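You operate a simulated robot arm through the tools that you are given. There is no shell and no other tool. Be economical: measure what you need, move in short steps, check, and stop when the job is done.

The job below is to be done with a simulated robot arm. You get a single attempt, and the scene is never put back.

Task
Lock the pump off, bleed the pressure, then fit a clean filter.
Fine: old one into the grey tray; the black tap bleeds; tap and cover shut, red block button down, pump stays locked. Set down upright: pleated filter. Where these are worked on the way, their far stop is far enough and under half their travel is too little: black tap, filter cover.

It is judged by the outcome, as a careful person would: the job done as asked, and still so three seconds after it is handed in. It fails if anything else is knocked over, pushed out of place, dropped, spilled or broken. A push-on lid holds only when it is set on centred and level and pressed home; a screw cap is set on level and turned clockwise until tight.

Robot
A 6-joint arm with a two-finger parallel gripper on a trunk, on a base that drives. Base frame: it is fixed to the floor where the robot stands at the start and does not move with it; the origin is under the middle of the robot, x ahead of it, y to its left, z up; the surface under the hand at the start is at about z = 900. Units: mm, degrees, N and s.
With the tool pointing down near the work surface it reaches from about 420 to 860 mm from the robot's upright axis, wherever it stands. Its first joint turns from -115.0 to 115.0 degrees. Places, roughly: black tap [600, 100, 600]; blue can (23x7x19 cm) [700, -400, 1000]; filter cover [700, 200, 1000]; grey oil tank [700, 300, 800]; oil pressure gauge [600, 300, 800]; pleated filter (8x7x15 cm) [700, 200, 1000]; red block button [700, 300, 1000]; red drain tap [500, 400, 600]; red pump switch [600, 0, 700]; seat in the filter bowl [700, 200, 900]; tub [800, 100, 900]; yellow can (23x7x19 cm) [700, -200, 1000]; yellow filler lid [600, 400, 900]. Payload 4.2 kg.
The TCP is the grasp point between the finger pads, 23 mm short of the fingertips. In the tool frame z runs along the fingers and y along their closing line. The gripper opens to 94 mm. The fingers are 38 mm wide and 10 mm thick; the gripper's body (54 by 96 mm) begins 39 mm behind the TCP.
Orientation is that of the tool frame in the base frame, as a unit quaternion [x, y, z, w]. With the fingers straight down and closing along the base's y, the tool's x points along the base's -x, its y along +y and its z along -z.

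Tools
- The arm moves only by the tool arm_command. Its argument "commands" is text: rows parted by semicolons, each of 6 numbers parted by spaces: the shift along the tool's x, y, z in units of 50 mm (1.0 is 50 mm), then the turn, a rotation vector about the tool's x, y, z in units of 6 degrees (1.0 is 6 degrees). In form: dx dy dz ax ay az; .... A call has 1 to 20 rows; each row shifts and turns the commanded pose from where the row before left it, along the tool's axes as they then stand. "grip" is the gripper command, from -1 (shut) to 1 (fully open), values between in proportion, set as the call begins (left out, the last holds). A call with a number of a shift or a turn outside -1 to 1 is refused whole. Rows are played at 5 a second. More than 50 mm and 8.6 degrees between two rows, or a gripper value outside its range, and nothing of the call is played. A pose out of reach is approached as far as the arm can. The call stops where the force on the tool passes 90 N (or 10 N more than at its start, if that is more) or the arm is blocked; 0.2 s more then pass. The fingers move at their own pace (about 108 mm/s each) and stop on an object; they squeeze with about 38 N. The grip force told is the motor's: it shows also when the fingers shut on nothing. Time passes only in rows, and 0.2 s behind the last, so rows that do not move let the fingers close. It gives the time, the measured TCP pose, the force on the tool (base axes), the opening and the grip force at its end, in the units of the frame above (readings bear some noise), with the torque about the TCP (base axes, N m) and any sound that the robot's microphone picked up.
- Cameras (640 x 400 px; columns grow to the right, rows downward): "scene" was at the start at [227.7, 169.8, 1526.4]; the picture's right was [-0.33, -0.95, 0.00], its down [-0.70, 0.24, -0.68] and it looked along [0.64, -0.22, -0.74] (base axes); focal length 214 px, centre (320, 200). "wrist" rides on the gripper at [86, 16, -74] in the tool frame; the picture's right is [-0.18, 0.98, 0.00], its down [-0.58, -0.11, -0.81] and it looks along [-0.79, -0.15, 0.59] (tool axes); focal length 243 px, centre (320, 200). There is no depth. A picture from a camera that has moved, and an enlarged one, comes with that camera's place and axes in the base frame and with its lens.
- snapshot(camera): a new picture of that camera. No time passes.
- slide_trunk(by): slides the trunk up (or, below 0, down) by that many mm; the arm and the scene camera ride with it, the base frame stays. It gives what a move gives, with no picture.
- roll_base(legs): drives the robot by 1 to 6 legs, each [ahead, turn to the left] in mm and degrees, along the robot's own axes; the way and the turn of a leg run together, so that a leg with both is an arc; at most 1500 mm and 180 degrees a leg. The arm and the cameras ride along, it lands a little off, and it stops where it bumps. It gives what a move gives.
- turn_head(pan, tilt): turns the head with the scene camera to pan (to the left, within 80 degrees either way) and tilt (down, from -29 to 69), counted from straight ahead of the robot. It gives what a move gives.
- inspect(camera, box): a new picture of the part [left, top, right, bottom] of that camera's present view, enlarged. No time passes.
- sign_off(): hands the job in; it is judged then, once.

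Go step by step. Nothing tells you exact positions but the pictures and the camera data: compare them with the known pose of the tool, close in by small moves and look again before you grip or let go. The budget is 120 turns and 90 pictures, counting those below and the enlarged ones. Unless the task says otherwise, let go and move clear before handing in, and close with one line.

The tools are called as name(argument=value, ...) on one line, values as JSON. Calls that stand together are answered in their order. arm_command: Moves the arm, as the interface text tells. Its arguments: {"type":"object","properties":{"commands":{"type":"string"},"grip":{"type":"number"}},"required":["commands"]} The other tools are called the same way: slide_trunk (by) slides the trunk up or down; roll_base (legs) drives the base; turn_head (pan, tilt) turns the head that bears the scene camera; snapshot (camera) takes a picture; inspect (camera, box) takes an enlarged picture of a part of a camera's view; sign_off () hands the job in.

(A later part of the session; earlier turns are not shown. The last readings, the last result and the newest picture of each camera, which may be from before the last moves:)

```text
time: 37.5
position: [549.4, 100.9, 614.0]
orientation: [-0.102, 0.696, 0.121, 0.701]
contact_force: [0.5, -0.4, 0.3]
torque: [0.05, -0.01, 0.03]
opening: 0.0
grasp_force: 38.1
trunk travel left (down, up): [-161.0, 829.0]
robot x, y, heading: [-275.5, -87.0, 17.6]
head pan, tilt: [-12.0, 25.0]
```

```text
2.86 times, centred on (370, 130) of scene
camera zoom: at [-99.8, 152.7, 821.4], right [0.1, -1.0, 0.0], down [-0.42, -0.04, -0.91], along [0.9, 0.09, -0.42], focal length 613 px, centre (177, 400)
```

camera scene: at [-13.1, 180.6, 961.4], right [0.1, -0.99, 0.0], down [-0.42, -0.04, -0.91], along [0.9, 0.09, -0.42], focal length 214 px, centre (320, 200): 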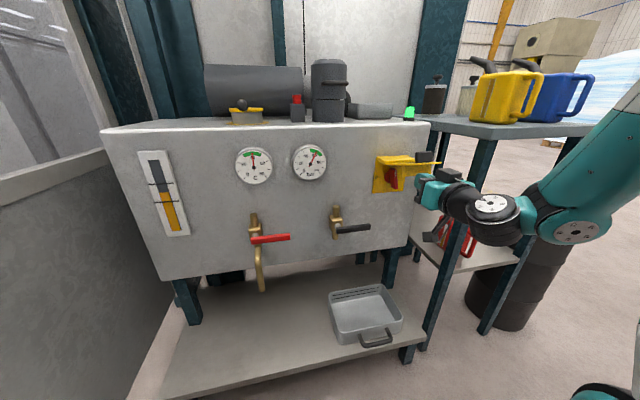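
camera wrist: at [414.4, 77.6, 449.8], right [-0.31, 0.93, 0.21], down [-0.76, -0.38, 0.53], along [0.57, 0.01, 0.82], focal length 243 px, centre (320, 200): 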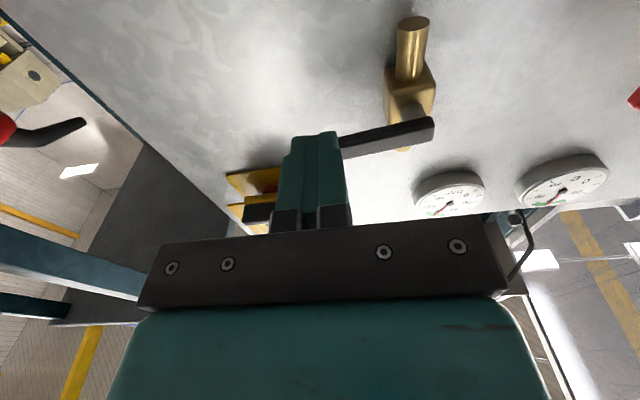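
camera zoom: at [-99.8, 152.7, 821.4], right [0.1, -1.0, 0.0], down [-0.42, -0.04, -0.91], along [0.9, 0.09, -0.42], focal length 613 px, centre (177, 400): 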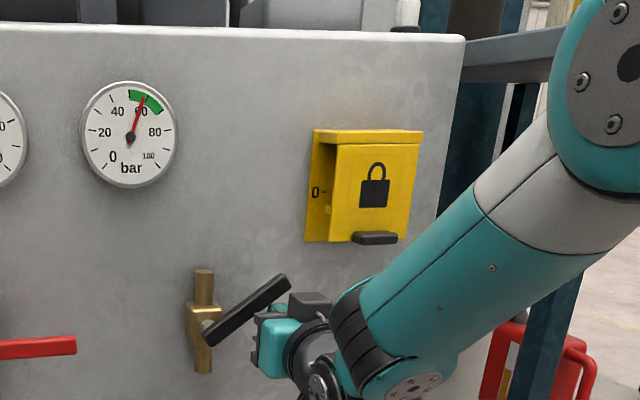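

It turns. Continue along the arc to vertical.

arm_command(commands="-0.3 0.12 0 0 0 0;-0.3 0.14 0 0 0 0;-0.2 0.16 0 0 0 0;-0.16 0.16 0 0 0 0;-0.06 0.16 0 0 0 0;0 0.12 0 0 0 0;0 0.1 0 0 0 0")

inspect(camera="scene", box=[260, 60, 480, 200])

```text
time: 39.1
position: [534.9, 147.7, 665.7]
orientation: [-0.102, 0.696, 0.12, 0.701]
contact_force: [-0.5, 0.2, 0.5]
torque: [0.04, -0.03, 0.02]
opening: 0.0
grasp_force: 38.1
trunk travel left (down, up): [-161.0, 829.0]
robot x, y, heading: [-277.2, -88.2, 17.4]
head pan, tilt: [-12.0, 25.0]
```

```text
2.86 times, centred on (370, 130) of scene
camera zoom: at [-99.8, 152.7, 821.4], right [0.1, -1.0, 0.0], down [-0.42, -0.04, -0.91], along [0.9, 0.09, -0.42], focal length 613 px, centre (177, 400)
```

zoom: 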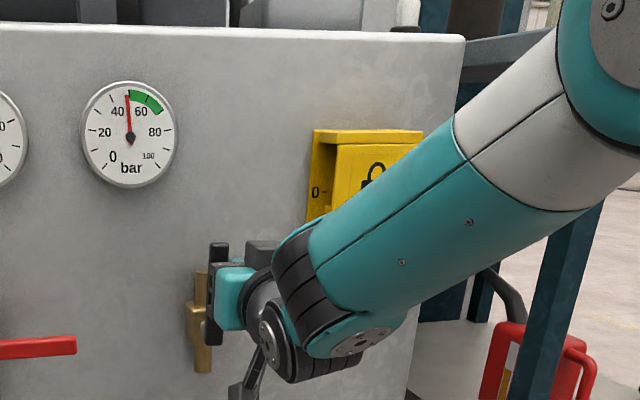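

Lever is almost vertical and pressure is falling. Push a little further to the stop, and wait.

arm_command(commands="0 0.1 0 0 0 0;0 0.1 0 0 0 0;0 0.08 0 0 0 0;0 0 0 0 0 0;0 -0.2 0 0 0 0;0 0 0 0 0 0;0 0 0 0 0 0;0 0 0 0 0 0")

inspect(camera="scene", box=[260, 60, 480, 200])

```text
time: 40.9
position: [533.8, 151.5, 666.0]
orientation: [-0.102, 0.696, 0.121, 0.7]
contact_force: [6.8, -3.3, -0.3]
torque: [-0.1, -0.1, -0.13]
opening: 0.2
grasp_force: 37.6
trunk travel left (down, up): [-161.0, 829.0]
robot x, y, heading: [-277.8, -90.5, 17.5]
head pan, tilt: [-12.0, 25.0]
```

```text
2.86 times, centred on (370, 130) of scene
camera zoom: at [-99.9, 152.6, 821.4], right [0.1, -1.0, 0.0], down [-0.42, -0.04, -0.91], along [0.9, 0.09, -0.42], focal length 613 px, centre (177, 400)
```

zoom: 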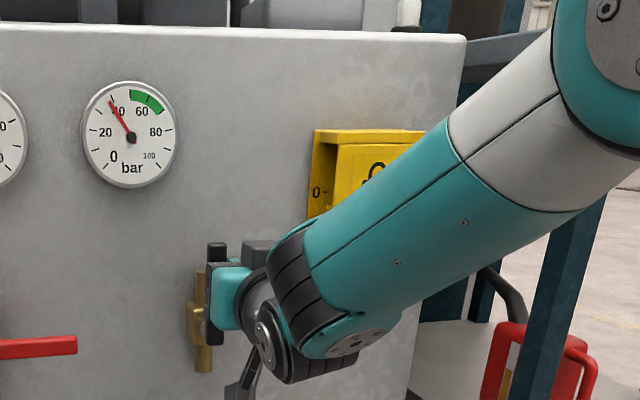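

Pressure is dropping steadily. Pull back a bit and wait for zero.

arm_command(commands="0 -0.5 0 0 0 0;0 0 0 0 0 0;0 0 0 0 0 0;0 0 0 0 0 0;0 0 0 0 0 0;0 0 0 0 0 0;0 0 0 0 0 0;0 0 0 0 0 0;0 0 0 0 0 0;0 0 0 0 0 0;0 0 0 0 0 0;0 0 0 0 0 0;0 0 0 0 0 0;0 0 0 0 0 0;0 0 0 0 0 0;0 0 0 0 0 0;0 0 0 0 0 0;0 0 0 0 0 0;0 0 0 0 0 0;0 0 0 0 0 0")

inspect(camera="scene", box=[260, 60, 480, 200])

```text
time: 45.1
position: [541.1, 126.3, 665.9]
orientation: [-0.102, 0.696, 0.121, 0.701]
contact_force: [-0.2, -0.2, -0.3]
torque: [0.02, -0.01, -0.05]
opening: 0.0
grasp_force: 38.0
trunk travel left (down, up): [-161.0, 829.0]
robot x, y, heading: [-278.6, -86.0, 17.4]
head pan, tilt: [-12.0, 25.0]
```

```text
2.86 times, centred on (370, 130) of scene
camera zoom: at [-99.7, 152.5, 821.4], right [0.1, -1.0, 0.0], down [-0.42, -0.04, -0.91], along [0.9, 0.09, -0.42], focal length 613 px, centre (177, 400)
```

zoom: 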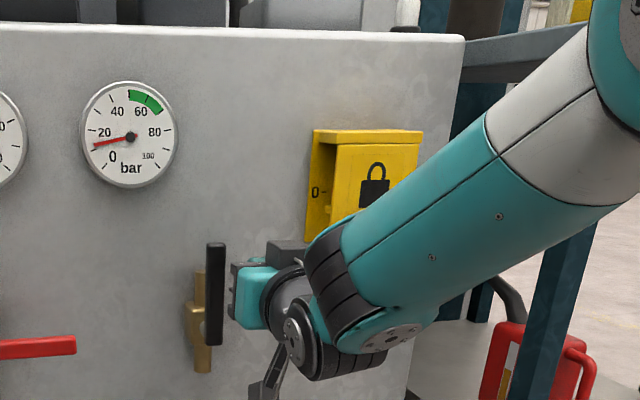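

About 12 bar left. While it bleeds down I'll move round to the lever's left side.

arm_command(commands="0 0 -0.7 0 0 0;0 0 -0.6 0 0 0;0 0.8 0 0 0 0;0 0.8 0 0 0 0;0 0 0.7 0 0 0;0 0 0.6 0 0 0;0 0 0 0 0 0;0 0 0 0 0 0;0 0 0 0 0 0;0 0 0 0 0 0;0 0 0 0 0 0;0 0 0 0 0 0;0 0 0 0 0 0;0 0 0 0 0 0;0 0 0 0 0 0;0 0 0 0 0 0;0 0 0 0 0 0;0 0 0 0 0 0;0 0 0 0 0 0;0 0 0 0 0 0")

inspect(camera="scene", box=[220, 60, 440, 200])

```text
time: 49.3
position: [515.3, 200.5, 668.3]
orientation: [-0.102, 0.696, 0.12, 0.7]
contact_force: [0.0, 0.1, -0.5]
torque: [0.02, -0.03, 0.0]
opening: 0.0
grasp_force: 38.3
trunk travel left (down, up): [-161.0, 829.0]
robot x, y, heading: [-280.4, -89.0, 17.8]
head pan, tilt: [-12.0, 25.0]
```

```text
2.86 times, centred on (330, 130) of scene
camera zoom: at [-99.7, 152.5, 821.4], right [0.1, -1.0, 0.0], down [-0.42, -0.04, -0.91], along [0.9, 0.09, -0.42], focal length 613 px, centre (291, 400)
```

zoom: 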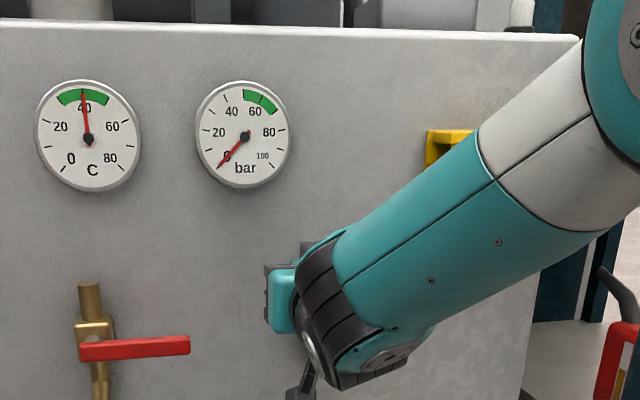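

Pressure is at zero. I'll wait a few more seconds, then sweep the lever back to shut (right).

arm_command(commands="0 0 0 0 0 0;0 0 0 0 0 0;0 0 0 0 0 0;0 0 0 0 0 0;0 0 0 0 0 0;0 0 0 0 0 0;0 0 0 0 0 0;0 0 0 0 0 0;0 0 0 0 0 0;0 -0.33 0 0 0 0;0.02 -0.3 0 0 0 0;0.12 -0.36 0 0 0 0;0.12 -0.24 0 0 0 0;0.16 -0.26 0 0 0 0;0.2 -0.18 0 0 0 0;0.16 -0.16 0 0 0 0;0.14 0 0 0 0 0")

inspect(camera="scene", box=[240, 60, 460, 200])

```text
time: 52.9
position: [544.7, 117.1, 628.3]
orientation: [-0.101, 0.689, 0.123, 0.708]
contact_force: [-3.0, 4.6, 41.0]
torque: [0.15, -0.32, 0.61]
opening: 0.0
grasp_force: 38.2
trunk travel left (down, up): [-161.0, 829.0]
robot x, y, heading: [-281.9, -86.9, 17.5]
head pan, tilt: [-12.0, 25.0]
```

```text
2.86 times, centred on (350, 130) of scene
camera zoom: at [-101.0, 152.4, 822.6], right [0.1, -1.0, 0.0], down [-0.42, -0.04, -0.91], along [0.9, 0.09, -0.42], focal length 613 px, centre (234, 400)
```

zoom: 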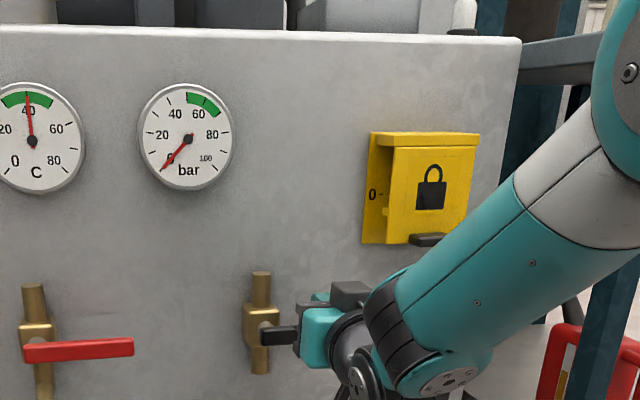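

Tap is shut, pressure zero. Now retract, raise the trunk and pitch the tool back down for the top work.

arm_command(commands="-0.3 0 0 0 0.2 0;0 0 -0.9 0 0 0;0 0 -0.9 0 0 0")

slide_trunk(by=400)

slide_trunk(by=300)

arm_command(commands="0 0 0 0 1 0;0 0 0 0 1 0;0 0 0 0 1 0;0 0 0 0 1 0;0 0 0 0 1 0;0 0 0 0 1 0;0 0 0 0 1 0;0 0 0 0 1 0;0 0 0 0 1 0;0 0 0 0 1 0;0 0 0 0 1 0;0 0 0 0 1 0;0 0 0 0 1 0;0 0 0 0 1 0;0 0 0 0 1 0", grip=1)

snapshot(camera="scene")

```text
time: 53.7
position: [459.7, 87.9, 634.6]
orientation: [-0.102, 0.705, 0.118, 0.692]
contact_force: [0.0, -0.4, 0.5]
torque: [-0.04, -0.01, -0.01]
opening: 0.0
grasp_force: 37.8
trunk travel left (down, up): [-161.0, 829.0]
robot x, y, heading: [-280.6, -92.1, 17.7]
head pan, tilt: [-12.0, 25.0]
```

```text
time: 57.6
position: [458.7, 89.5, 1034.9]
orientation: [-0.104, 0.703, 0.119, 0.693]
contact_force: [0.3, -0.5, 0.6]
torque: [-0.03, -0.01, 0.0]
opening: 0.1
grasp_force: 37.6
trunk travel left (down, up): [-561.0, 429.0]
robot x, y, heading: [-278.8, -88.0, 17.6]
head pan, tilt: [-12.0, 25.0]
```

```text
time: 60.6
position: [459.6, 88.9, 1335.4]
orientation: [-0.104, 0.703, 0.119, 0.693]
contact_force: [-0.5, -0.7, 0.0]
torque: [0.0, 0.02, -0.01]
opening: 0.0
grasp_force: 37.5
trunk travel left (down, up): [-861.0, 129.0]
robot x, y, heading: [-278.7, -88.2, 17.7]
head pan, tilt: [-12.0, 25.0]
```

```text
time: 63.8
position: [460.4, 88.6, 1335.0]
orientation: [-0.158, 0.987, 0.011, -0.008]
contact_force: [0.3, 0.9, 0.7]
torque: [0.0, -0.02, -0.02]
opening: 93.9
grasp_force: 0.0
trunk travel left (down, up): [-861.0, 129.0]
robot x, y, heading: [-277.6, -87.7, 17.5]
head pan, tilt: [-12.0, 25.0]
```

```text
44 pictures are left
camera scene: at [-100.0, 152.4, 1521.4], right [0.1, -1.0, 0.0], down [-0.42, -0.04, -0.91], along [0.9, 0.09, -0.42], focal length 214 px, centre (320, 200)
```

scene: 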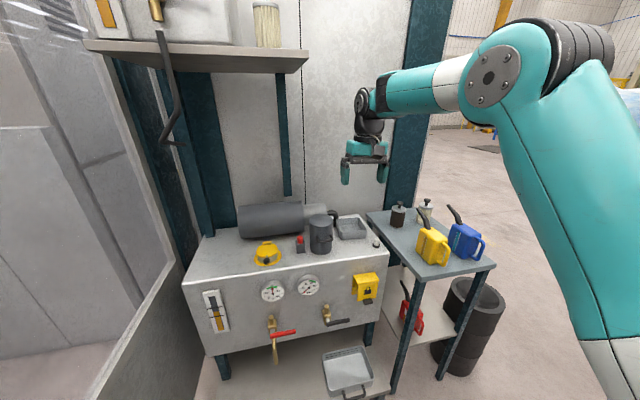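

Drive forward to work over the cabinet top and look.

roll_base(legs=[[240, 0]])

turn_head(pan=-12, tilt=42)

snapshot(camera="scene")

snapshot(camera="wrist")

```text
time: 65.6
position: [690.7, 158.9, 1335.7]
orientation: [-0.154, 0.988, 0.011, -0.007]
contact_force: [-0.2, 0.0, -0.1]
torque: [-0.01, 0.0, 0.0]
opening: 94.1
grasp_force: 0.1
trunk travel left (down, up): [-861.0, 129.0]
robot x, y, heading: [-45.6, -13.6, 17.4]
head pan, tilt: [-12.0, 25.0]
```

```text
time: 66.4
position: [691.8, 159.0, 1335.5]
orientation: [-0.155, 0.988, 0.012, -0.007]
contact_force: [-0.5, 0.0, 0.1]
torque: [-0.03, 0.01, -0.03]
opening: 94.1
grasp_force: 0.0
trunk travel left (down, up): [-861.0, 129.0]
robot x, y, heading: [-47.6, -15.1, 17.0]
head pan, tilt: [-12.0, 42.0]
```

```text
43 pictures are left
camera scene: at [124.6, 224.0, 1495.2], right [0.09, -1.0, 0.0], down [-0.67, -0.06, -0.74], along [0.74, 0.07, -0.67], focal length 214 px, centre (320, 200)
```

scene: 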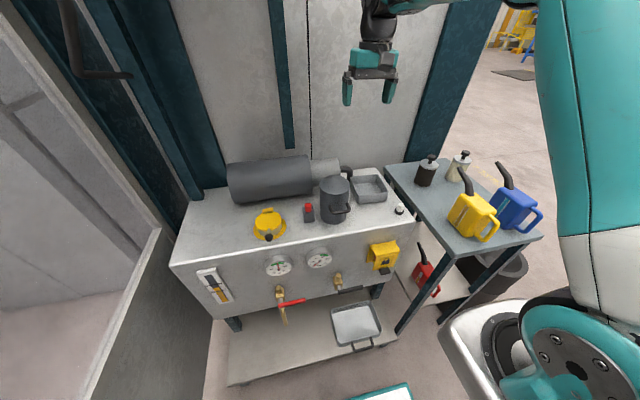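

```text
42 pictures are left
camera wrist: at [605.7, 145.4, 1410.5], right [-0.13, 0.99, 0.02], down [0.6, 0.06, 0.8], along [0.79, 0.11, -0.6], focal length 243 px, centre (320, 200)
```

wrist: 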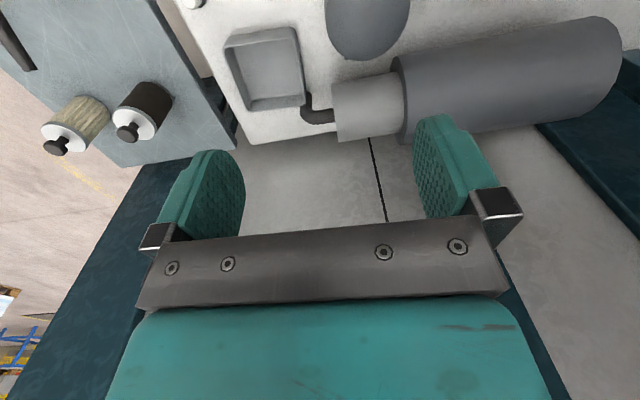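

inspect(camera="scene", box=[280, 150, 440, 250])

```text
4.00 times, centred on (360, 200) of scene
camera zoom: at [124.6, 224.0, 1495.2], right [0.09, -1.0, 0.0], down [-0.67, -0.06, -0.74], along [0.74, 0.07, -0.67], focal length 858 px, centre (160, 200)
```

zoom: 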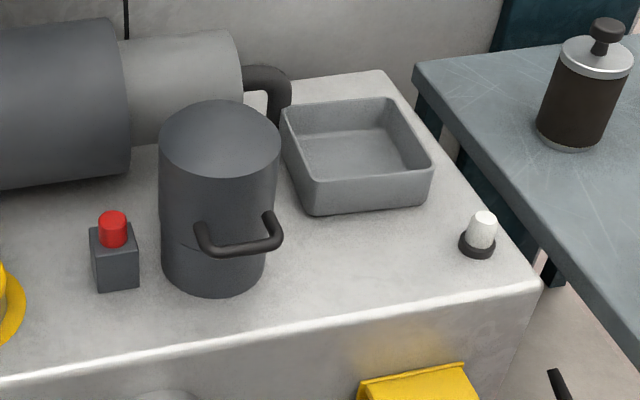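

The cover has a U-handle facing the front (about u=658, z=998), so it should hinge at the back. I'll back off, put the tool horizontal and come in under the handle.

roll_base(legs=[[-150, 0]])

arm_command(commands="0 0.4 0 0 -1 0;0 0.4 0 0 -1 0;0 0.4 0 0 -1 0;0 0 0 0 -1 0;0 0 0 0 -1 0;0 0 0 0 -1 0;0 0 0 0 -1 0;0 0 0 0 -1 0;0 0 0 0 -1 0;0 0 0 0 -1 0;0 0 0 0 -1 0;0 0 0 0 -1 0;0 0 0 0 -1 0;0 0 0 0 -1 0;0 0 0 0 -1 0", grip=-1)

slide_trunk(by=-365)

snapshot(camera="wrist")

snapshot(camera="scene")

```text
time: 67.7
position: [547.7, 116.1, 1334.1]
orientation: [-0.156, 0.988, 0.011, -0.007]
contact_force: [0.0, 0.4, 0.4]
torque: [0.0, -0.02, 0.03]
opening: 94.0
grasp_force: 0.0
trunk travel left (down, up): [-861.0, 129.0]
robot x, y, heading: [-196.5, -60.5, 17.4]
head pan, tilt: [-12.0, 42.0]
```

```text
time: 70.9
position: [528.1, 172.7, 1337.6]
orientation: [-0.103, 0.703, 0.121, 0.694]
contact_force: [0.6, 0.2, 0.0]
torque: [-0.03, 0.01, 0.01]
opening: 0.0
grasp_force: 37.8
trunk travel left (down, up): [-861.0, 129.0]
robot x, y, heading: [-192.7, -60.4, 17.6]
head pan, tilt: [-12.0, 42.0]
```

```text
time: 74.5
position: [525.8, 173.6, 971.3]
orientation: [-0.103, 0.703, 0.119, 0.693]
contact_force: [0.0, 0.0, 0.4]
torque: [0.0, 0.01, 0.0]
opening: 0.1
grasp_force: 38.2
trunk travel left (down, up): [-496.0, 494.0]
robot x, y, heading: [-189.4, -61.1, 17.6]
head pan, tilt: [-12.0, 42.0]
```

```text
40 pictures are left
camera wrist: at [449.5, 165.8, 886.0], right [-0.3, 0.93, 0.21], down [-0.72, -0.36, 0.59], along [0.62, 0.03, 0.78], focal length 243 px, centre (320, 200)
```

wrist: 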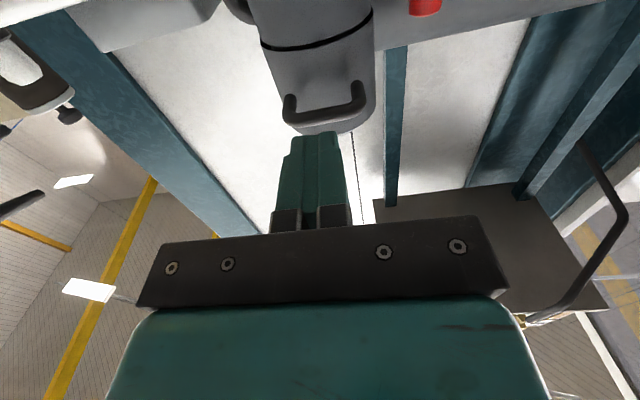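

```text
39 pictures are left
camera scene: at [-21.1, 179.3, 1130.2], right [0.1, -1.0, 0.0], down [-0.67, -0.06, -0.74], along [0.74, 0.07, -0.67], focal length 214 px, centre (320, 200)
```

scene: 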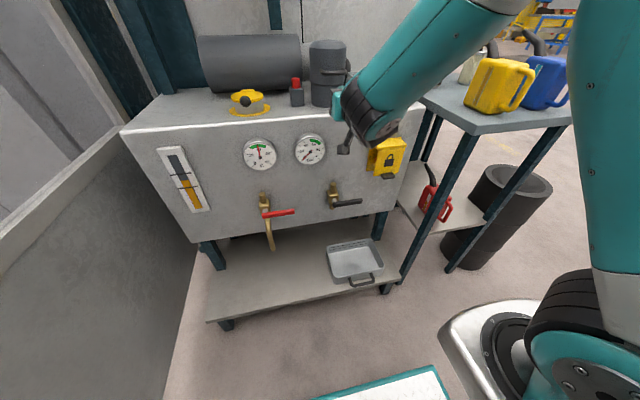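

Handle at v≈0, z≈1001; seam z≈962. Slide under and start lifting.

arm_command(commands="0.14 -0.04 0.5 0 0 0;0 0 0.7 0 0 0;0 0 0.7 0 0 0;-0.3 0 0 0 0 0;-0.32 0 0.1 0 0 0;-0.32 0 0.2 0 0 0;-0.27 0 0.22 0 0 0;-0.27 0 0.24 0 0 0")

inspect(camera="scene", box=[220, 0, 420, 125])

```text
time: 76.1
position: [637.4, 204.7, 1037.0]
orientation: [-0.102, 0.692, 0.121, 0.704]
contact_force: [-52.9, -19.0, 19.3]
torque: [-0.21, 0.24, -0.2]
opening: 0.0
grasp_force: 38.2
trunk travel left (down, up): [-496.0, 494.0]
robot x, y, heading: [-191.3, -62.1, 17.7]
head pan, tilt: [-12.0, 42.0]
stopped in row 8: the force on the tool passed its limit at 96 N (the readings are from after the stop); the commanded pose is now the measured one
```

```text
3.20 times, centred on (320, 62) of scene
camera zoom: at [-25.0, 177.6, 1131.2], right [0.09, -1.0, 0.0], down [-0.66, -0.06, -0.74], along [0.74, 0.07, -0.67], focal length 686 px, centre (320, 640)
```

zoom: 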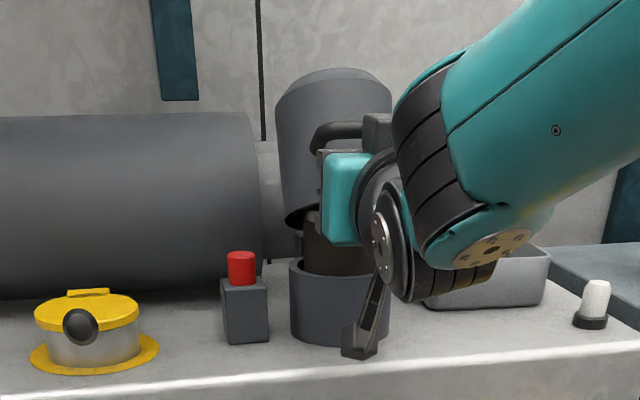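

The cover is lifting on a rear hinge. Continue with more up than forward, pitching the tool slightly with it.

arm_command(commands="-0.2 0 -0.14 0 0 0;-0.3 0 0.1 0 -0.7 0;-0.3 0 0.15 0 -0.7 0;-0.25 0 0.25 0 -0.6 0;-0.2 0 0.3 0 0 0")

inspect(camera="scene", box=[220, 0, 420, 125])

```text
time: 77.3
position: [666.7, 212.3, 1097.2]
orientation: [-0.089, 0.619, 0.13, 0.77]
contact_force: [-1.1, 0.0, 0.2]
torque: [0.0, -0.04, 0.04]
opening: 0.0
grasp_force: 37.7
trunk travel left (down, up): [-496.0, 494.0]
robot x, y, heading: [-191.8, -62.2, 17.4]
head pan, tilt: [-12.0, 42.0]
```

```text
3.20 times, centred on (320, 62) of scene
camera zoom: at [-21.9, 178.8, 1130.2], right [0.09, -1.0, 0.0], down [-0.67, -0.06, -0.74], along [0.74, 0.07, -0.67], focal length 686 px, centre (320, 640)
```

zoom: 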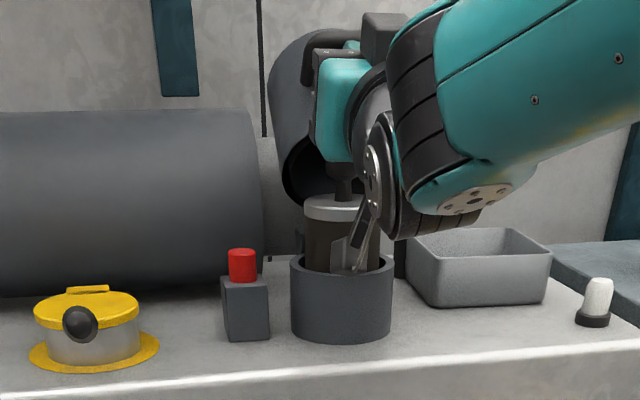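

The old filter is visible in the bowl; keep the camera clear of it. Push further up, then slightly forward.

arm_command(commands="-0.39 0 0.09 0 0 0;-0.39 0 0.09 0 0 0;0.04 0 0.29 0 0 0;0.04 0 0.29 0 0 0;-0.1 0 0.29 0 0 0")

inspect(camera="scene", box=[220, 0, 420, 125])

```text
time: 78.5
position: [709.2, 226.1, 1146.9]
orientation: [-0.09, 0.62, 0.13, 0.769]
contact_force: [0.3, 0.0, -0.8]
torque: [0.01, 0.02, -0.02]
opening: 0.0
grasp_force: 37.9
trunk travel left (down, up): [-496.0, 494.0]
robot x, y, heading: [-190.9, -64.8, 17.1]
head pan, tilt: [-12.0, 42.0]
```

```text
3.20 times, centred on (320, 62) of scene
camera zoom: at [-21.9, 178.9, 1130.2], right [0.09, -1.0, 0.0], down [-0.67, -0.06, -0.74], along [0.74, 0.07, -0.67], focal length 686 px, centre (320, 640)
```

zoom: 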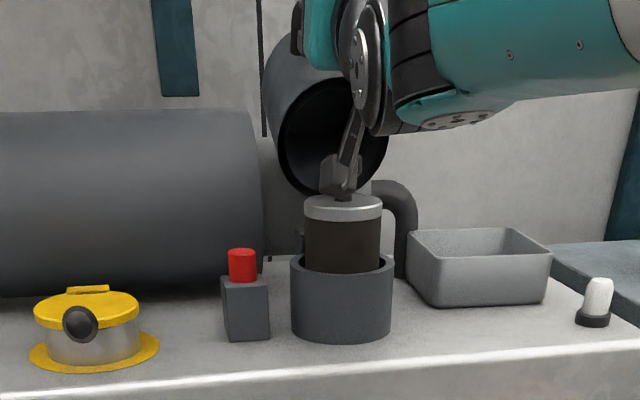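

The camera pod is close to the filter's knob. Move up first, then push the cover further back.

arm_command(commands="-0.6 0 0.02 0 0 0;-0.6 0 0.02 0 0 0;0.1 0 0.5 0 0 0;0.1 0 0.5 0 0 0;0.1 0 0.4 0 0 0")

snapshot(camera="scene")

```text
time: 79.7
position: [761.1, 239.3, 1203.8]
orientation: [-0.09, 0.62, 0.13, 0.768]
contact_force: [0.0, -0.3, 0.0]
torque: [0.0, 0.01, 0.01]
opening: 0.0
grasp_force: 38.1
out of reach, approached as far as the arm can: row 5
trunk travel left (down, up): [-496.0, 494.0]
robot x, y, heading: [-192.4, -59.5, 17.5]
head pan, tilt: [-12.0, 42.0]
```

```text
35 pictures are left
camera scene: at [-21.9, 178.9, 1130.2], right [0.09, -1.0, 0.0], down [-0.67, -0.06, -0.74], along [0.74, 0.07, -0.67], focal length 214 px, centre (320, 200)
```

scene: 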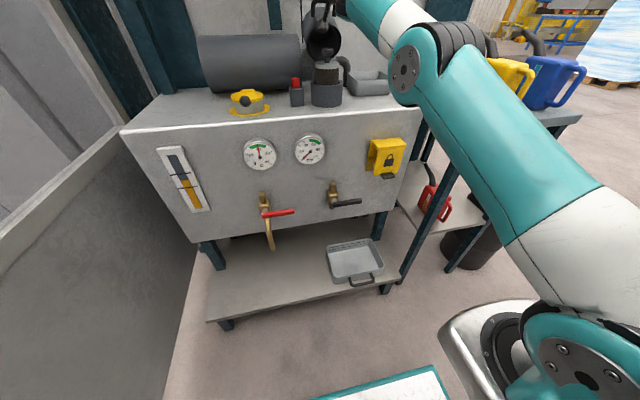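

Cover is back. Withdraw, raise, and turn the tool downward for the filter work.

arm_command(commands="0 0 -0.9 0 0 0;0 0 -0.9 0 0 0;0 0 -0.9 0 0 0;0 0 -0.9 0 0 0;0 0 -0.9 0 0 0")

slide_trunk(by=150)

arm_command(commands="0 0 0 0 1 0;0 0 0 0 1 0;0 0 0 0 1 0;0 0 0 0 1 0;0 0 0 0 1 0;0 0 0 0 1 0;0 0 0 0 1 0;0 0 0 0 1 0;0 0 0 0 1 0;0 0 0 0 1 0;0 0 0 0 1 0;0 0 0 0 1 0;0 0 0 0 1 0;0 0 0 0 1 0;0 0 0 0 1 0;0 0 0 0 1 0;0 0 0 0 1 0", grip=1)

roll_base(legs=[[150, 0]])

snapshot(camera="wrist")

snapshot(camera="scene")

```text
time: 80.9
position: [546.7, 173.8, 1155.0]
orientation: [-0.089, 0.62, 0.129, 0.769]
contact_force: [0.6, -0.1, -0.6]
torque: [-0.06, -0.01, 0.0]
opening: 0.0
grasp_force: 38.1
trunk travel left (down, up): [-496.0, 494.0]
robot x, y, heading: [-190.3, -61.6, 17.7]
head pan, tilt: [-12.0, 42.0]
```

```text
time: 82.7
position: [548.8, 173.3, 1303.6]
orientation: [-0.089, 0.62, 0.129, 0.769]
contact_force: [-0.6, 0.3, -0.3]
torque: [0.01, -0.01, -0.02]
opening: 0.0
grasp_force: 37.8
trunk travel left (down, up): [-646.0, 344.0]
robot x, y, heading: [-190.6, -60.7, 17.6]
head pan, tilt: [-12.0, 42.0]
```

```text
time: 86.2
position: [486.7, 186.6, 1279.1]
orientation: [-0.16, 0.987, 0.029, 0.021]
contact_force: [-0.1, -0.9, 0.5]
torque: [-0.01, -0.03, -0.01]
opening: 94.1
grasp_force: 0.0
out of reach, approached as far as the arm can: row 13, 14, 15
trunk travel left (down, up): [-646.0, 344.0]
robot x, y, heading: [-192.4, -58.2, 17.2]
head pan, tilt: [-12.0, 42.0]
```

```text
time: 87.6
position: [630.3, 232.3, 1280.2]
orientation: [-0.16, 0.986, 0.029, 0.021]
contact_force: [-0.1, -1.1, -1.0]
torque: [0.01, 0.0, -0.04]
opening: 93.9
grasp_force: 0.0
trunk travel left (down, up): [-646.0, 344.0]
robot x, y, heading: [-47.6, -18.5, 17.4]
head pan, tilt: [-12.0, 42.0]
```

```text
34 pictures are left
camera wrist: at [541.3, 214.3, 1349.4], right [-0.14, 0.99, 0.06], down [0.56, 0.03, 0.83], along [0.82, 0.15, -0.56], focal length 243 px, centre (320, 200)
```

wrist: 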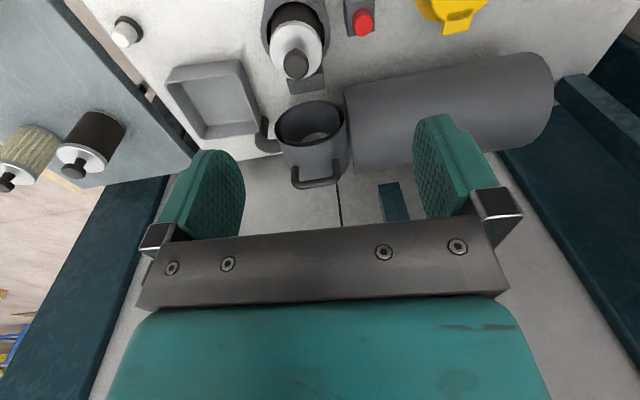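

```text
33 pictures are left
camera scene: at [122.2, 224.1, 1280.1], right [0.09, -1.0, 0.0], down [-0.67, -0.06, -0.74], along [0.74, 0.07, -0.67], focal length 214 px, centre (320, 200)
```

scene: 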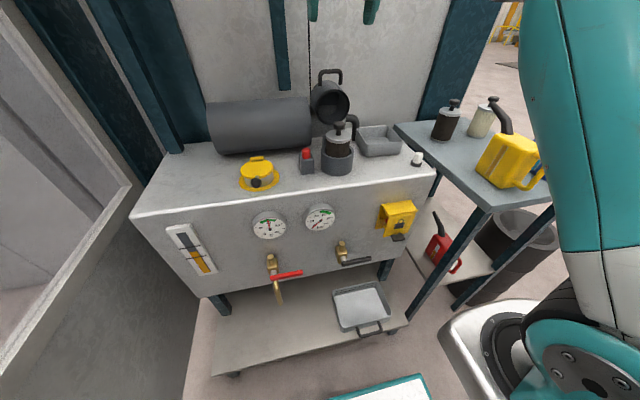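

The cover stands open at its stop, and the old dark filter's knob is at about u=725, v=2, z≈1045. Level the tool and move above it.

arm_command(commands="0 0 0 0.49 0.48 0;-0.5 -0.24 0 0 0 0;-0.58 -0.24 0 0 0 0;0 0 0.9 0 0 0;0 0 0.9 0 0 0;0 0 0.9 0 0 0", grip=0.3)

snapshot(camera="wrist")

inspect(camera="scene", box=[260, 50, 460, 175])

```text
time: 88.4
position: [666.6, 220.0, 1267.2]
orientation: [-0.143, 0.99, 0.003, 0.004]
contact_force: [2.1, 17.1, -10.4]
torque: [-1.33, -0.96, -1.67]
opening: 61.1
grasp_force: 0.0
out of reach, approached as far as the arm can: row 2, 3
trunk travel left (down, up): [-646.0, 344.0]
robot x, y, heading: [-47.0, -17.3, 17.4]
head pan, tilt: [-12.0, 42.0]
stopped in row 3: the force on the tool passed its limit at 110 N (the readings are from after the stop); the commanded pose is now the measured one
```

```text
32 pictures are left
camera wrist: at [578.3, 209.4, 1340.6], right [-0.1, 0.99, 0.01], down [0.58, 0.05, 0.81], along [0.81, 0.08, -0.58], focal length 243 px, centre (320, 200)
```

wrist: 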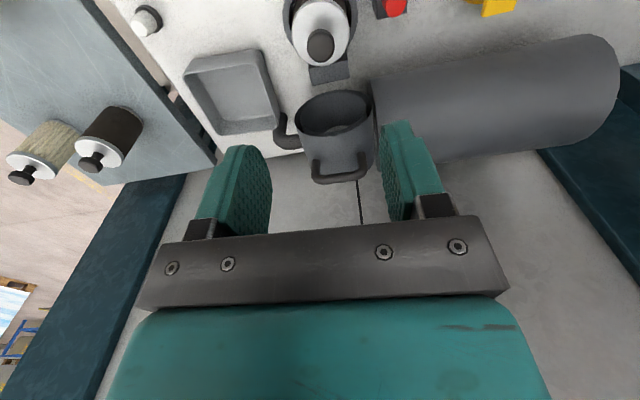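

```text
3.20 times, centred on (360, 112) of scene
camera zoom: at [121.8, 224.1, 1280.2], right [0.09, -1.0, 0.0], down [-0.67, -0.06, -0.74], along [0.74, 0.07, -0.67], focal length 686 px, centre (192, 480)
```

zoom: 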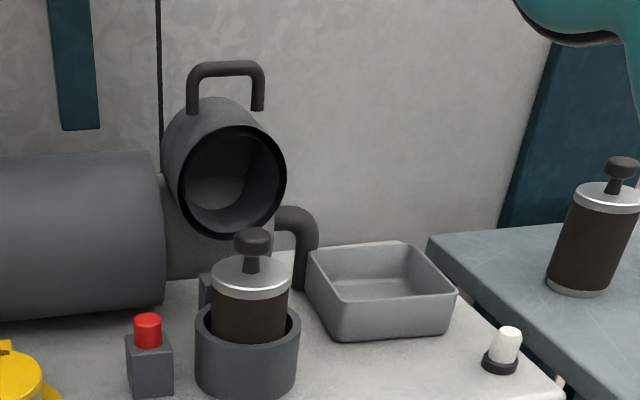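

The arm is stretched high relative to the trunk and touched something; I'll lower the hand relative to the trunk and recheck.

arm_command(commands="0 0 0.5 0 0 0;0 0 0.6 0 0 0;0 0 0.6 0 0 0")

turn_head(pan=-30, tilt=15)

snapshot(camera="scene")

```text
time: 89.2
position: [667.5, 220.5, 1181.5]
orientation: [-0.145, 0.989, 0.002, 0.004]
contact_force: [0.1, 0.3, 0.4]
torque: [0.01, 0.01, 0.0]
opening: 61.0
grasp_force: 0.1
trunk travel left (down, up): [-646.0, 344.0]
robot x, y, heading: [-48.1, -15.4, 17.4]
head pan, tilt: [-12.0, 42.0]
```

```text
time: 90.1
position: [667.6, 220.5, 1182.2]
orientation: [-0.144, 0.99, 0.001, 0.004]
contact_force: [0.4, -0.2, 0.1]
torque: [0.01, -0.03, -0.01]
opening: 61.1
grasp_force: 0.0
trunk travel left (down, up): [-646.0, 344.0]
robot x, y, heading: [-48.6, -14.9, 17.3]
head pan, tilt: [-30.0, 15.0]
```

```text
30 pictures are left
camera scene: at [130.1, 195.9, 1322.6], right [-0.22, -0.98, 0.0], down [-0.25, 0.06, -0.97], along [0.94, -0.21, -0.26], focal length 214 px, centre (320, 200)
```

scene: 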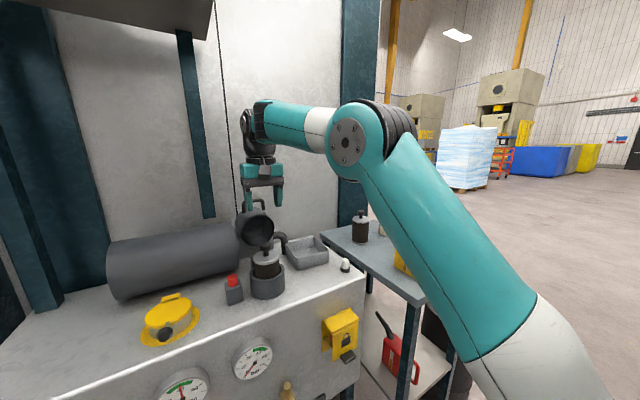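

Nothing disturbed. Move over the knob (u≈730, v≈-1) and descend partway.

arm_command(commands="-0.54 -0.08 0 0 0 0;0 0 0.6 0 0 0;0 0 0.6 0 0 0;0 0 0.6 0 0 0")

snapshot(camera="wrist")

inspect(camera="scene", box=[190, 180, 350, 300])

```text
time: 91.1
position: [692.9, 225.4, 1094.0]
orientation: [-0.144, 0.99, 0.003, 0.005]
contact_force: [-1.4, -0.6, 0.8]
torque: [0.01, -0.05, 0.01]
opening: 61.1
grasp_force: 0.0
trunk travel left (down, up): [-646.0, 344.0]
robot x, y, heading: [-48.0, -16.2, 17.1]
head pan, tilt: [-30.0, 15.0]
```

```text
29 pictures are left
camera wrist: at [605.5, 214.6, 1167.1], right [-0.1, 0.99, 0.01], down [0.58, 0.06, 0.81], along [0.81, 0.09, -0.59], focal length 243 px, centre (320, 200)
```

wrist: 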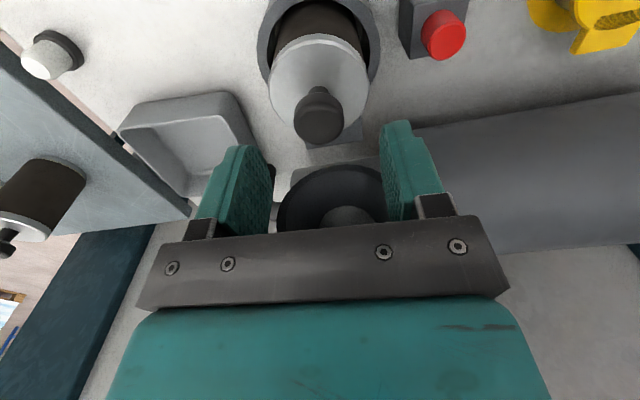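

```text
3.33 times, centred on (270, 240) of scene
camera zoom: at [129.7, 195.6, 1322.8], right [-0.22, -0.98, 0.0], down [-0.25, 0.06, -0.97], along [0.94, -0.21, -0.26], focal length 715 px, centre (487, 67)
```

zoom: 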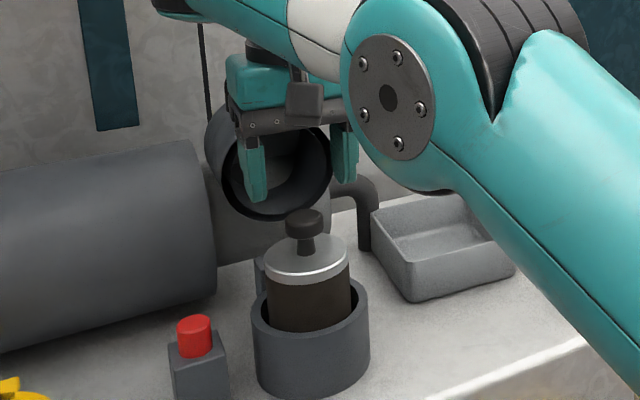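

Hand is centred over the knob (cap centre z≈1041). Descend and grip.

arm_command(commands="-0.05 0 0.5 0 0 0;0 0 0.56 0 0 0")

arm_command(commands="0 0 0 0 0 0;0 0 0 0 0 0;0 0 0 0 0 0", grip=-1)

inspect(camera="scene", box=[190, 180, 350, 300])

```text
time: 91.7
position: [704.8, 232.2, 1044.2]
orientation: [-0.143, 0.99, 0.002, 0.004]
contact_force: [-0.4, 0.8, 0.2]
torque: [0.01, -0.01, 0.01]
opening: 60.9
grasp_force: 0.1
out of reach, approached as far as the arm can: row 2
trunk travel left (down, up): [-646.0, 344.0]
robot x, y, heading: [-49.1, -18.6, 17.5]
head pan, tilt: [-30.0, 15.0]
```

```text
time: 92.5
position: [705.4, 232.1, 1042.6]
orientation: [-0.143, 0.99, 0.003, 0.003]
contact_force: [1.1, 0.5, 0.4]
torque: [-0.03, -0.03, -0.03]
opening: 31.6
grasp_force: 37.8
trunk travel left (down, up): [-646.0, 344.0]
robot x, y, heading: [-46.7, -16.2, 17.1]
head pan, tilt: [-30.0, 15.0]
```

```text
3.33 times, centred on (270, 240) of scene
camera zoom: at [130.1, 195.9, 1322.6], right [-0.22, -0.98, 0.0], down [-0.25, 0.06, -0.97], along [0.94, -0.21, -0.26], focal length 715 px, centre (487, 67)
```

zoom: 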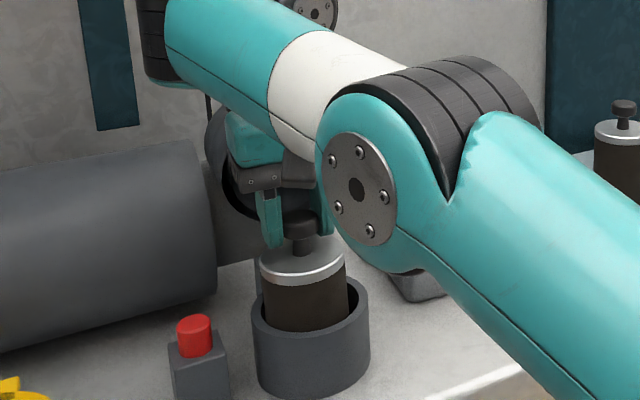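

Knob gripped. Lift straight up with the trunk.

slide_trunk(by=130)

snapshot(camera="scene")

```text
time: 94.1
position: [706.3, 232.0, 1172.4]
orientation: [-0.143, 0.99, 0.002, 0.002]
contact_force: [0.2, 0.0, -1.6]
torque: [0.01, -0.02, -0.01]
opening: 31.3
grasp_force: 37.9
trunk travel left (down, up): [-776.0, 214.0]
robot x, y, heading: [-43.9, -15.2, 17.2]
head pan, tilt: [-30.0, 15.0]
```

```text
26 pictures are left
camera scene: at [130.2, 195.9, 1452.6], right [-0.22, -0.98, 0.0], down [-0.25, 0.06, -0.97], along [0.94, -0.21, -0.26], focal length 214 px, centre (320, 200)
```

scene: 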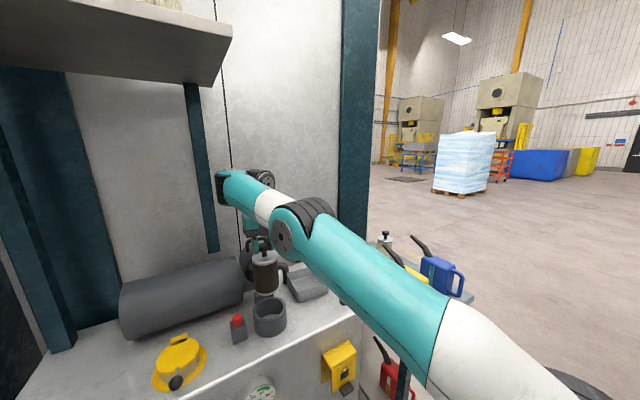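

The old filter is out and upright. Move it right past the cover, then forward over the grey tray (centre ≈ u 815, v -177).

arm_command(commands="0 -0.7 0 0 0 0;0 -0.7 0 0 0 0;0 -0.7 0 0 0 0;0 -0.7 0 0 0 0;0 -0.74 0 0 0 0")

roll_base(legs=[[60, 0]])

turn_head(pan=-22, tilt=38)

snapshot(camera="scene")

snapshot(camera="wrist")

```text
time: 95.3
position: [763.5, 66.2, 1176.5]
orientation: [-0.145, 0.989, 0.002, 0.001]
contact_force: [-1.1, 0.5, -2.9]
torque: [-0.01, -0.01, 0.0]
opening: 31.6
grasp_force: 37.4
out of reach, approached as far as the arm can: row 1, 2
trunk travel left (down, up): [-776.0, 214.0]
robot x, y, heading: [-50.9, -15.3, 17.5]
head pan, tilt: [-30.0, 15.0]
```

```text
time: 96.3
position: [823.1, 82.2, 1176.8]
orientation: [-0.144, 0.99, 0.002, 0.001]
contact_force: [-0.1, 0.6, -1.9]
torque: [0.04, 0.0, 0.02]
opening: 31.3
grasp_force: 38.4
trunk travel left (down, up): [-776.0, 214.0]
robot x, y, heading: [9.2, 2.7, 17.1]
head pan, tilt: [-30.0, 15.0]
```

```text
time: 97.2
position: [822.2, 82.8, 1175.9]
orientation: [-0.143, 0.99, 0.001, 0.002]
contact_force: [-0.5, -0.3, -2.1]
torque: [0.05, -0.03, 0.02]
opening: 31.2
grasp_force: 37.8
trunk travel left (down, up): [-776.0, 214.0]
robot x, y, heading: [11.8, 0.5, 17.5]
head pan, tilt: [-22.0, 38.0]
```

```text
25 pictures are left
camera scene: at [184.2, 227.6, 1416.1], right [-0.08, -1.0, 0.0], down [-0.61, 0.05, -0.79], along [0.79, -0.06, -0.62], focal length 214 px, centre (320, 200)
```

scene: 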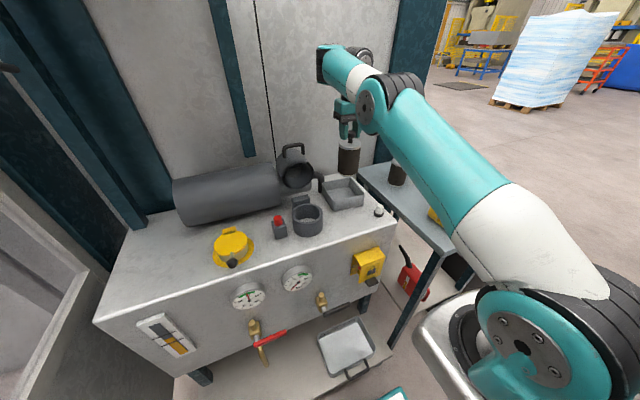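

```text
24 pictures are left
camera wrist: at [734.7, 72.2, 1249.9], right [-0.1, 0.99, 0.0], down [0.59, 0.06, 0.81], along [0.8, 0.08, -0.59], focal length 243 px, centre (320, 200)
```

wrist: 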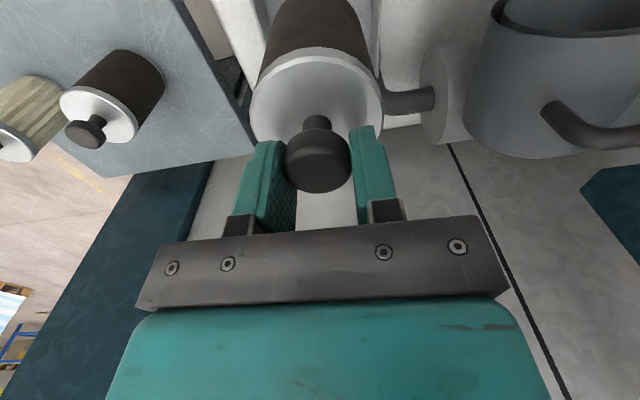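

Filter is near the tray; shift 25 mm further forward and lower gently.

arm_command(commands="-0.5 0 0 0 0 0;0 0 0.7 0 0 0;0 0 0.7 0 0 0;0 0 0.5 0 0 0")

inspect(camera="scene", box=[270, 120, 430, 220])

```text
time: 98.2
position: [846.7, 90.1, 1080.0]
orientation: [-0.143, 0.99, 0.002, 0.002]
contact_force: [-0.7, -0.8, -1.8]
torque: [-0.01, -0.01, 0.02]
opening: 31.2
grasp_force: 37.9
trunk travel left (down, up): [-776.0, 214.0]
robot x, y, heading: [13.2, 5.3, 17.4]
head pan, tilt: [-22.0, 38.0]
```

```text
4.00 times, centred on (350, 170) of scene
camera zoom: at [183.8, 227.6, 1416.1], right [-0.08, -1.0, 0.0], down [-0.61, 0.05, -0.79], along [0.79, -0.06, -0.62], focal length 858 px, centre (200, 320)
```

zoom: 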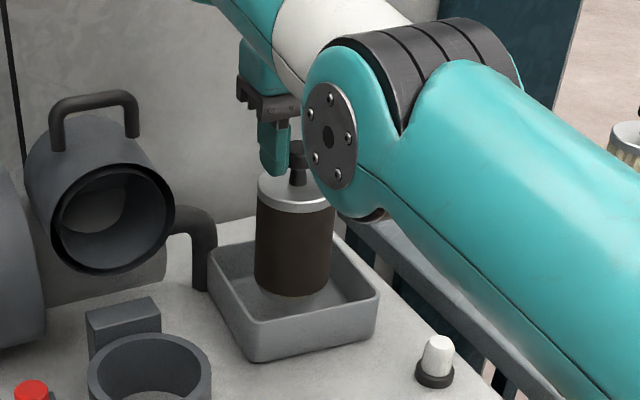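

It hangs centred over the tray. Lower to contact.

arm_command(commands="0 0 0.3 0 0 0;0 0 0.2 0 0 0;0 0 0.06 0 0 0;0 0 0.06 0 0 0;0 0 0.06 0 0 0")

```text
time: 99.3
position: [847.8, 91.7, 1047.0]
orientation: [-0.144, 0.99, 0.002, 0.001]
contact_force: [-0.8, -1.6, 1.7]
torque: [-0.06, 0.01, 0.01]
opening: 31.0
grasp_force: 37.9
trunk travel left (down, up): [-776.0, 214.0]
robot x, y, heading: [11.5, 2.5, 17.6]
head pan, tilt: [-22.0, 38.0]
```

Contact just begins; a hair further then check.

arm_command(commands="0 0 0.04 0 0 0;0 0 0 0 0 0")

inspect(camera="scene", box=[270, 120, 430, 220])

```text
time: 100.0
position: [847.5, 91.7, 1048.3]
orientation: [-0.143, 0.99, 0.002, 0.003]
contact_force: [-1.9, -0.2, 19.3]
torque: [-0.13, 0.09, -0.05]
opening: 31.6
grasp_force: 38.3
trunk travel left (down, up): [-776.0, 214.0]
robot x, y, heading: [8.3, 1.8, 17.4]
head pan, tilt: [-22.0, 38.0]
```

```text
4.00 times, centred on (350, 170) of scene
camera zoom: at [183.0, 227.5, 1416.5], right [-0.08, -1.0, 0.0], down [-0.61, 0.05, -0.79], along [0.79, -0.06, -0.62], focal length 858 px, centre (200, 320)
```

zoom: 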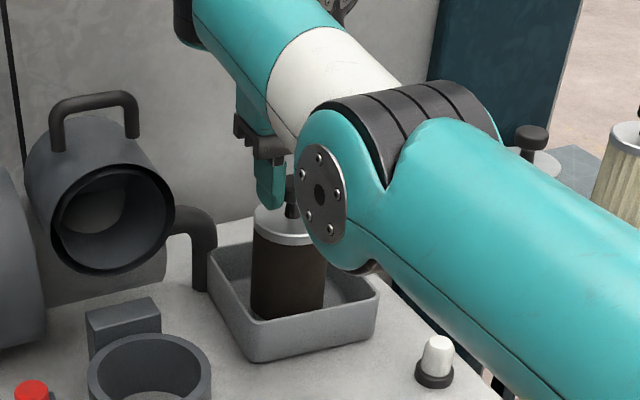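

The old filter stands in the tray. Release and rise straight up.

arm_command(commands="0 0 -0.04 0 0 0;0 0 0 0 0 0;0 0 0 0 0 0", grip=0.3)

arm_command(commands="0 0 -0.5 0 0 0;0 0 -0.9 0 0 0;0 0 -0.9 0 0 0")

slide_trunk(by=50)

snapshot(camera="wrist")

snapshot(camera="scene")

```text
time: 100.8
position: [848.6, 91.6, 1046.0]
orientation: [-0.144, 0.99, 0.002, 0.0]
contact_force: [-0.2, 0.5, -0.4]
torque: [-0.02, 0.01, -0.01]
opening: 60.9
grasp_force: 0.0
trunk travel left (down, up): [-776.0, 214.0]
robot x, y, heading: [14.4, 3.3, 17.4]
head pan, tilt: [-22.0, 38.0]
```

```text
time: 101.5
position: [844.0, 89.1, 1160.1]
orientation: [-0.145, 0.989, 0.003, 0.001]
contact_force: [0.5, -0.7, -1.0]
torque: [-0.01, 0.05, 0.01]
opening: 61.0
grasp_force: 0.1
trunk travel left (down, up): [-776.0, 214.0]
robot x, y, heading: [10.0, 3.4, 17.2]
head pan, tilt: [-22.0, 38.0]
```

```text
time: 102.5
position: [843.9, 89.1, 1209.4]
orientation: [-0.144, 0.99, 0.002, 0.001]
contact_force: [0.0, -0.4, 0.2]
torque: [0.0, -0.02, -0.05]
opening: 61.0
grasp_force: 0.1
trunk travel left (down, up): [-826.0, 164.0]
robot x, y, heading: [13.8, 2.6, 17.4]
head pan, tilt: [-22.0, 38.0]
```

```text
21 pictures are left
camera wrist: at [756.6, 78.8, 1283.9], right [-0.1, 0.99, 0.0], down [0.59, 0.06, 0.81], along [0.8, 0.08, -0.59], focal length 243 px, centre (320, 200)
```

wrist: 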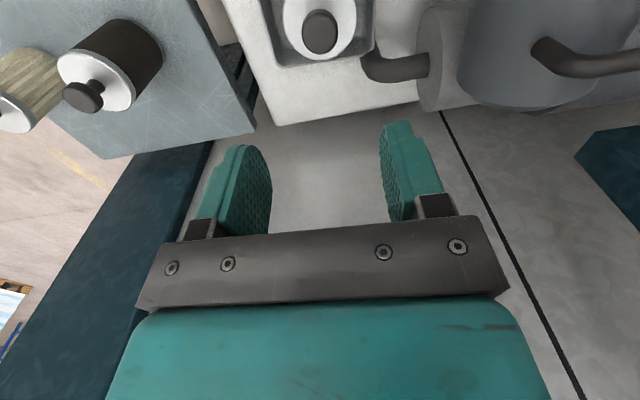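

```text
20 pictures are left
camera scene: at [184.1, 227.6, 1466.1], right [-0.08, -1.0, 0.0], down [-0.61, 0.05, -0.79], along [0.79, -0.06, -0.62], focal length 214 px, centre (320, 200)
```

scene: 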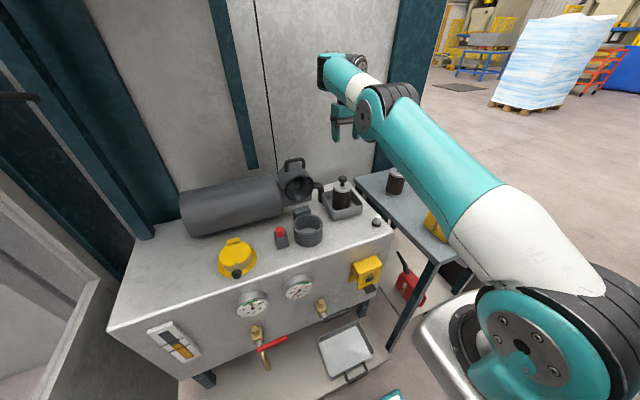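

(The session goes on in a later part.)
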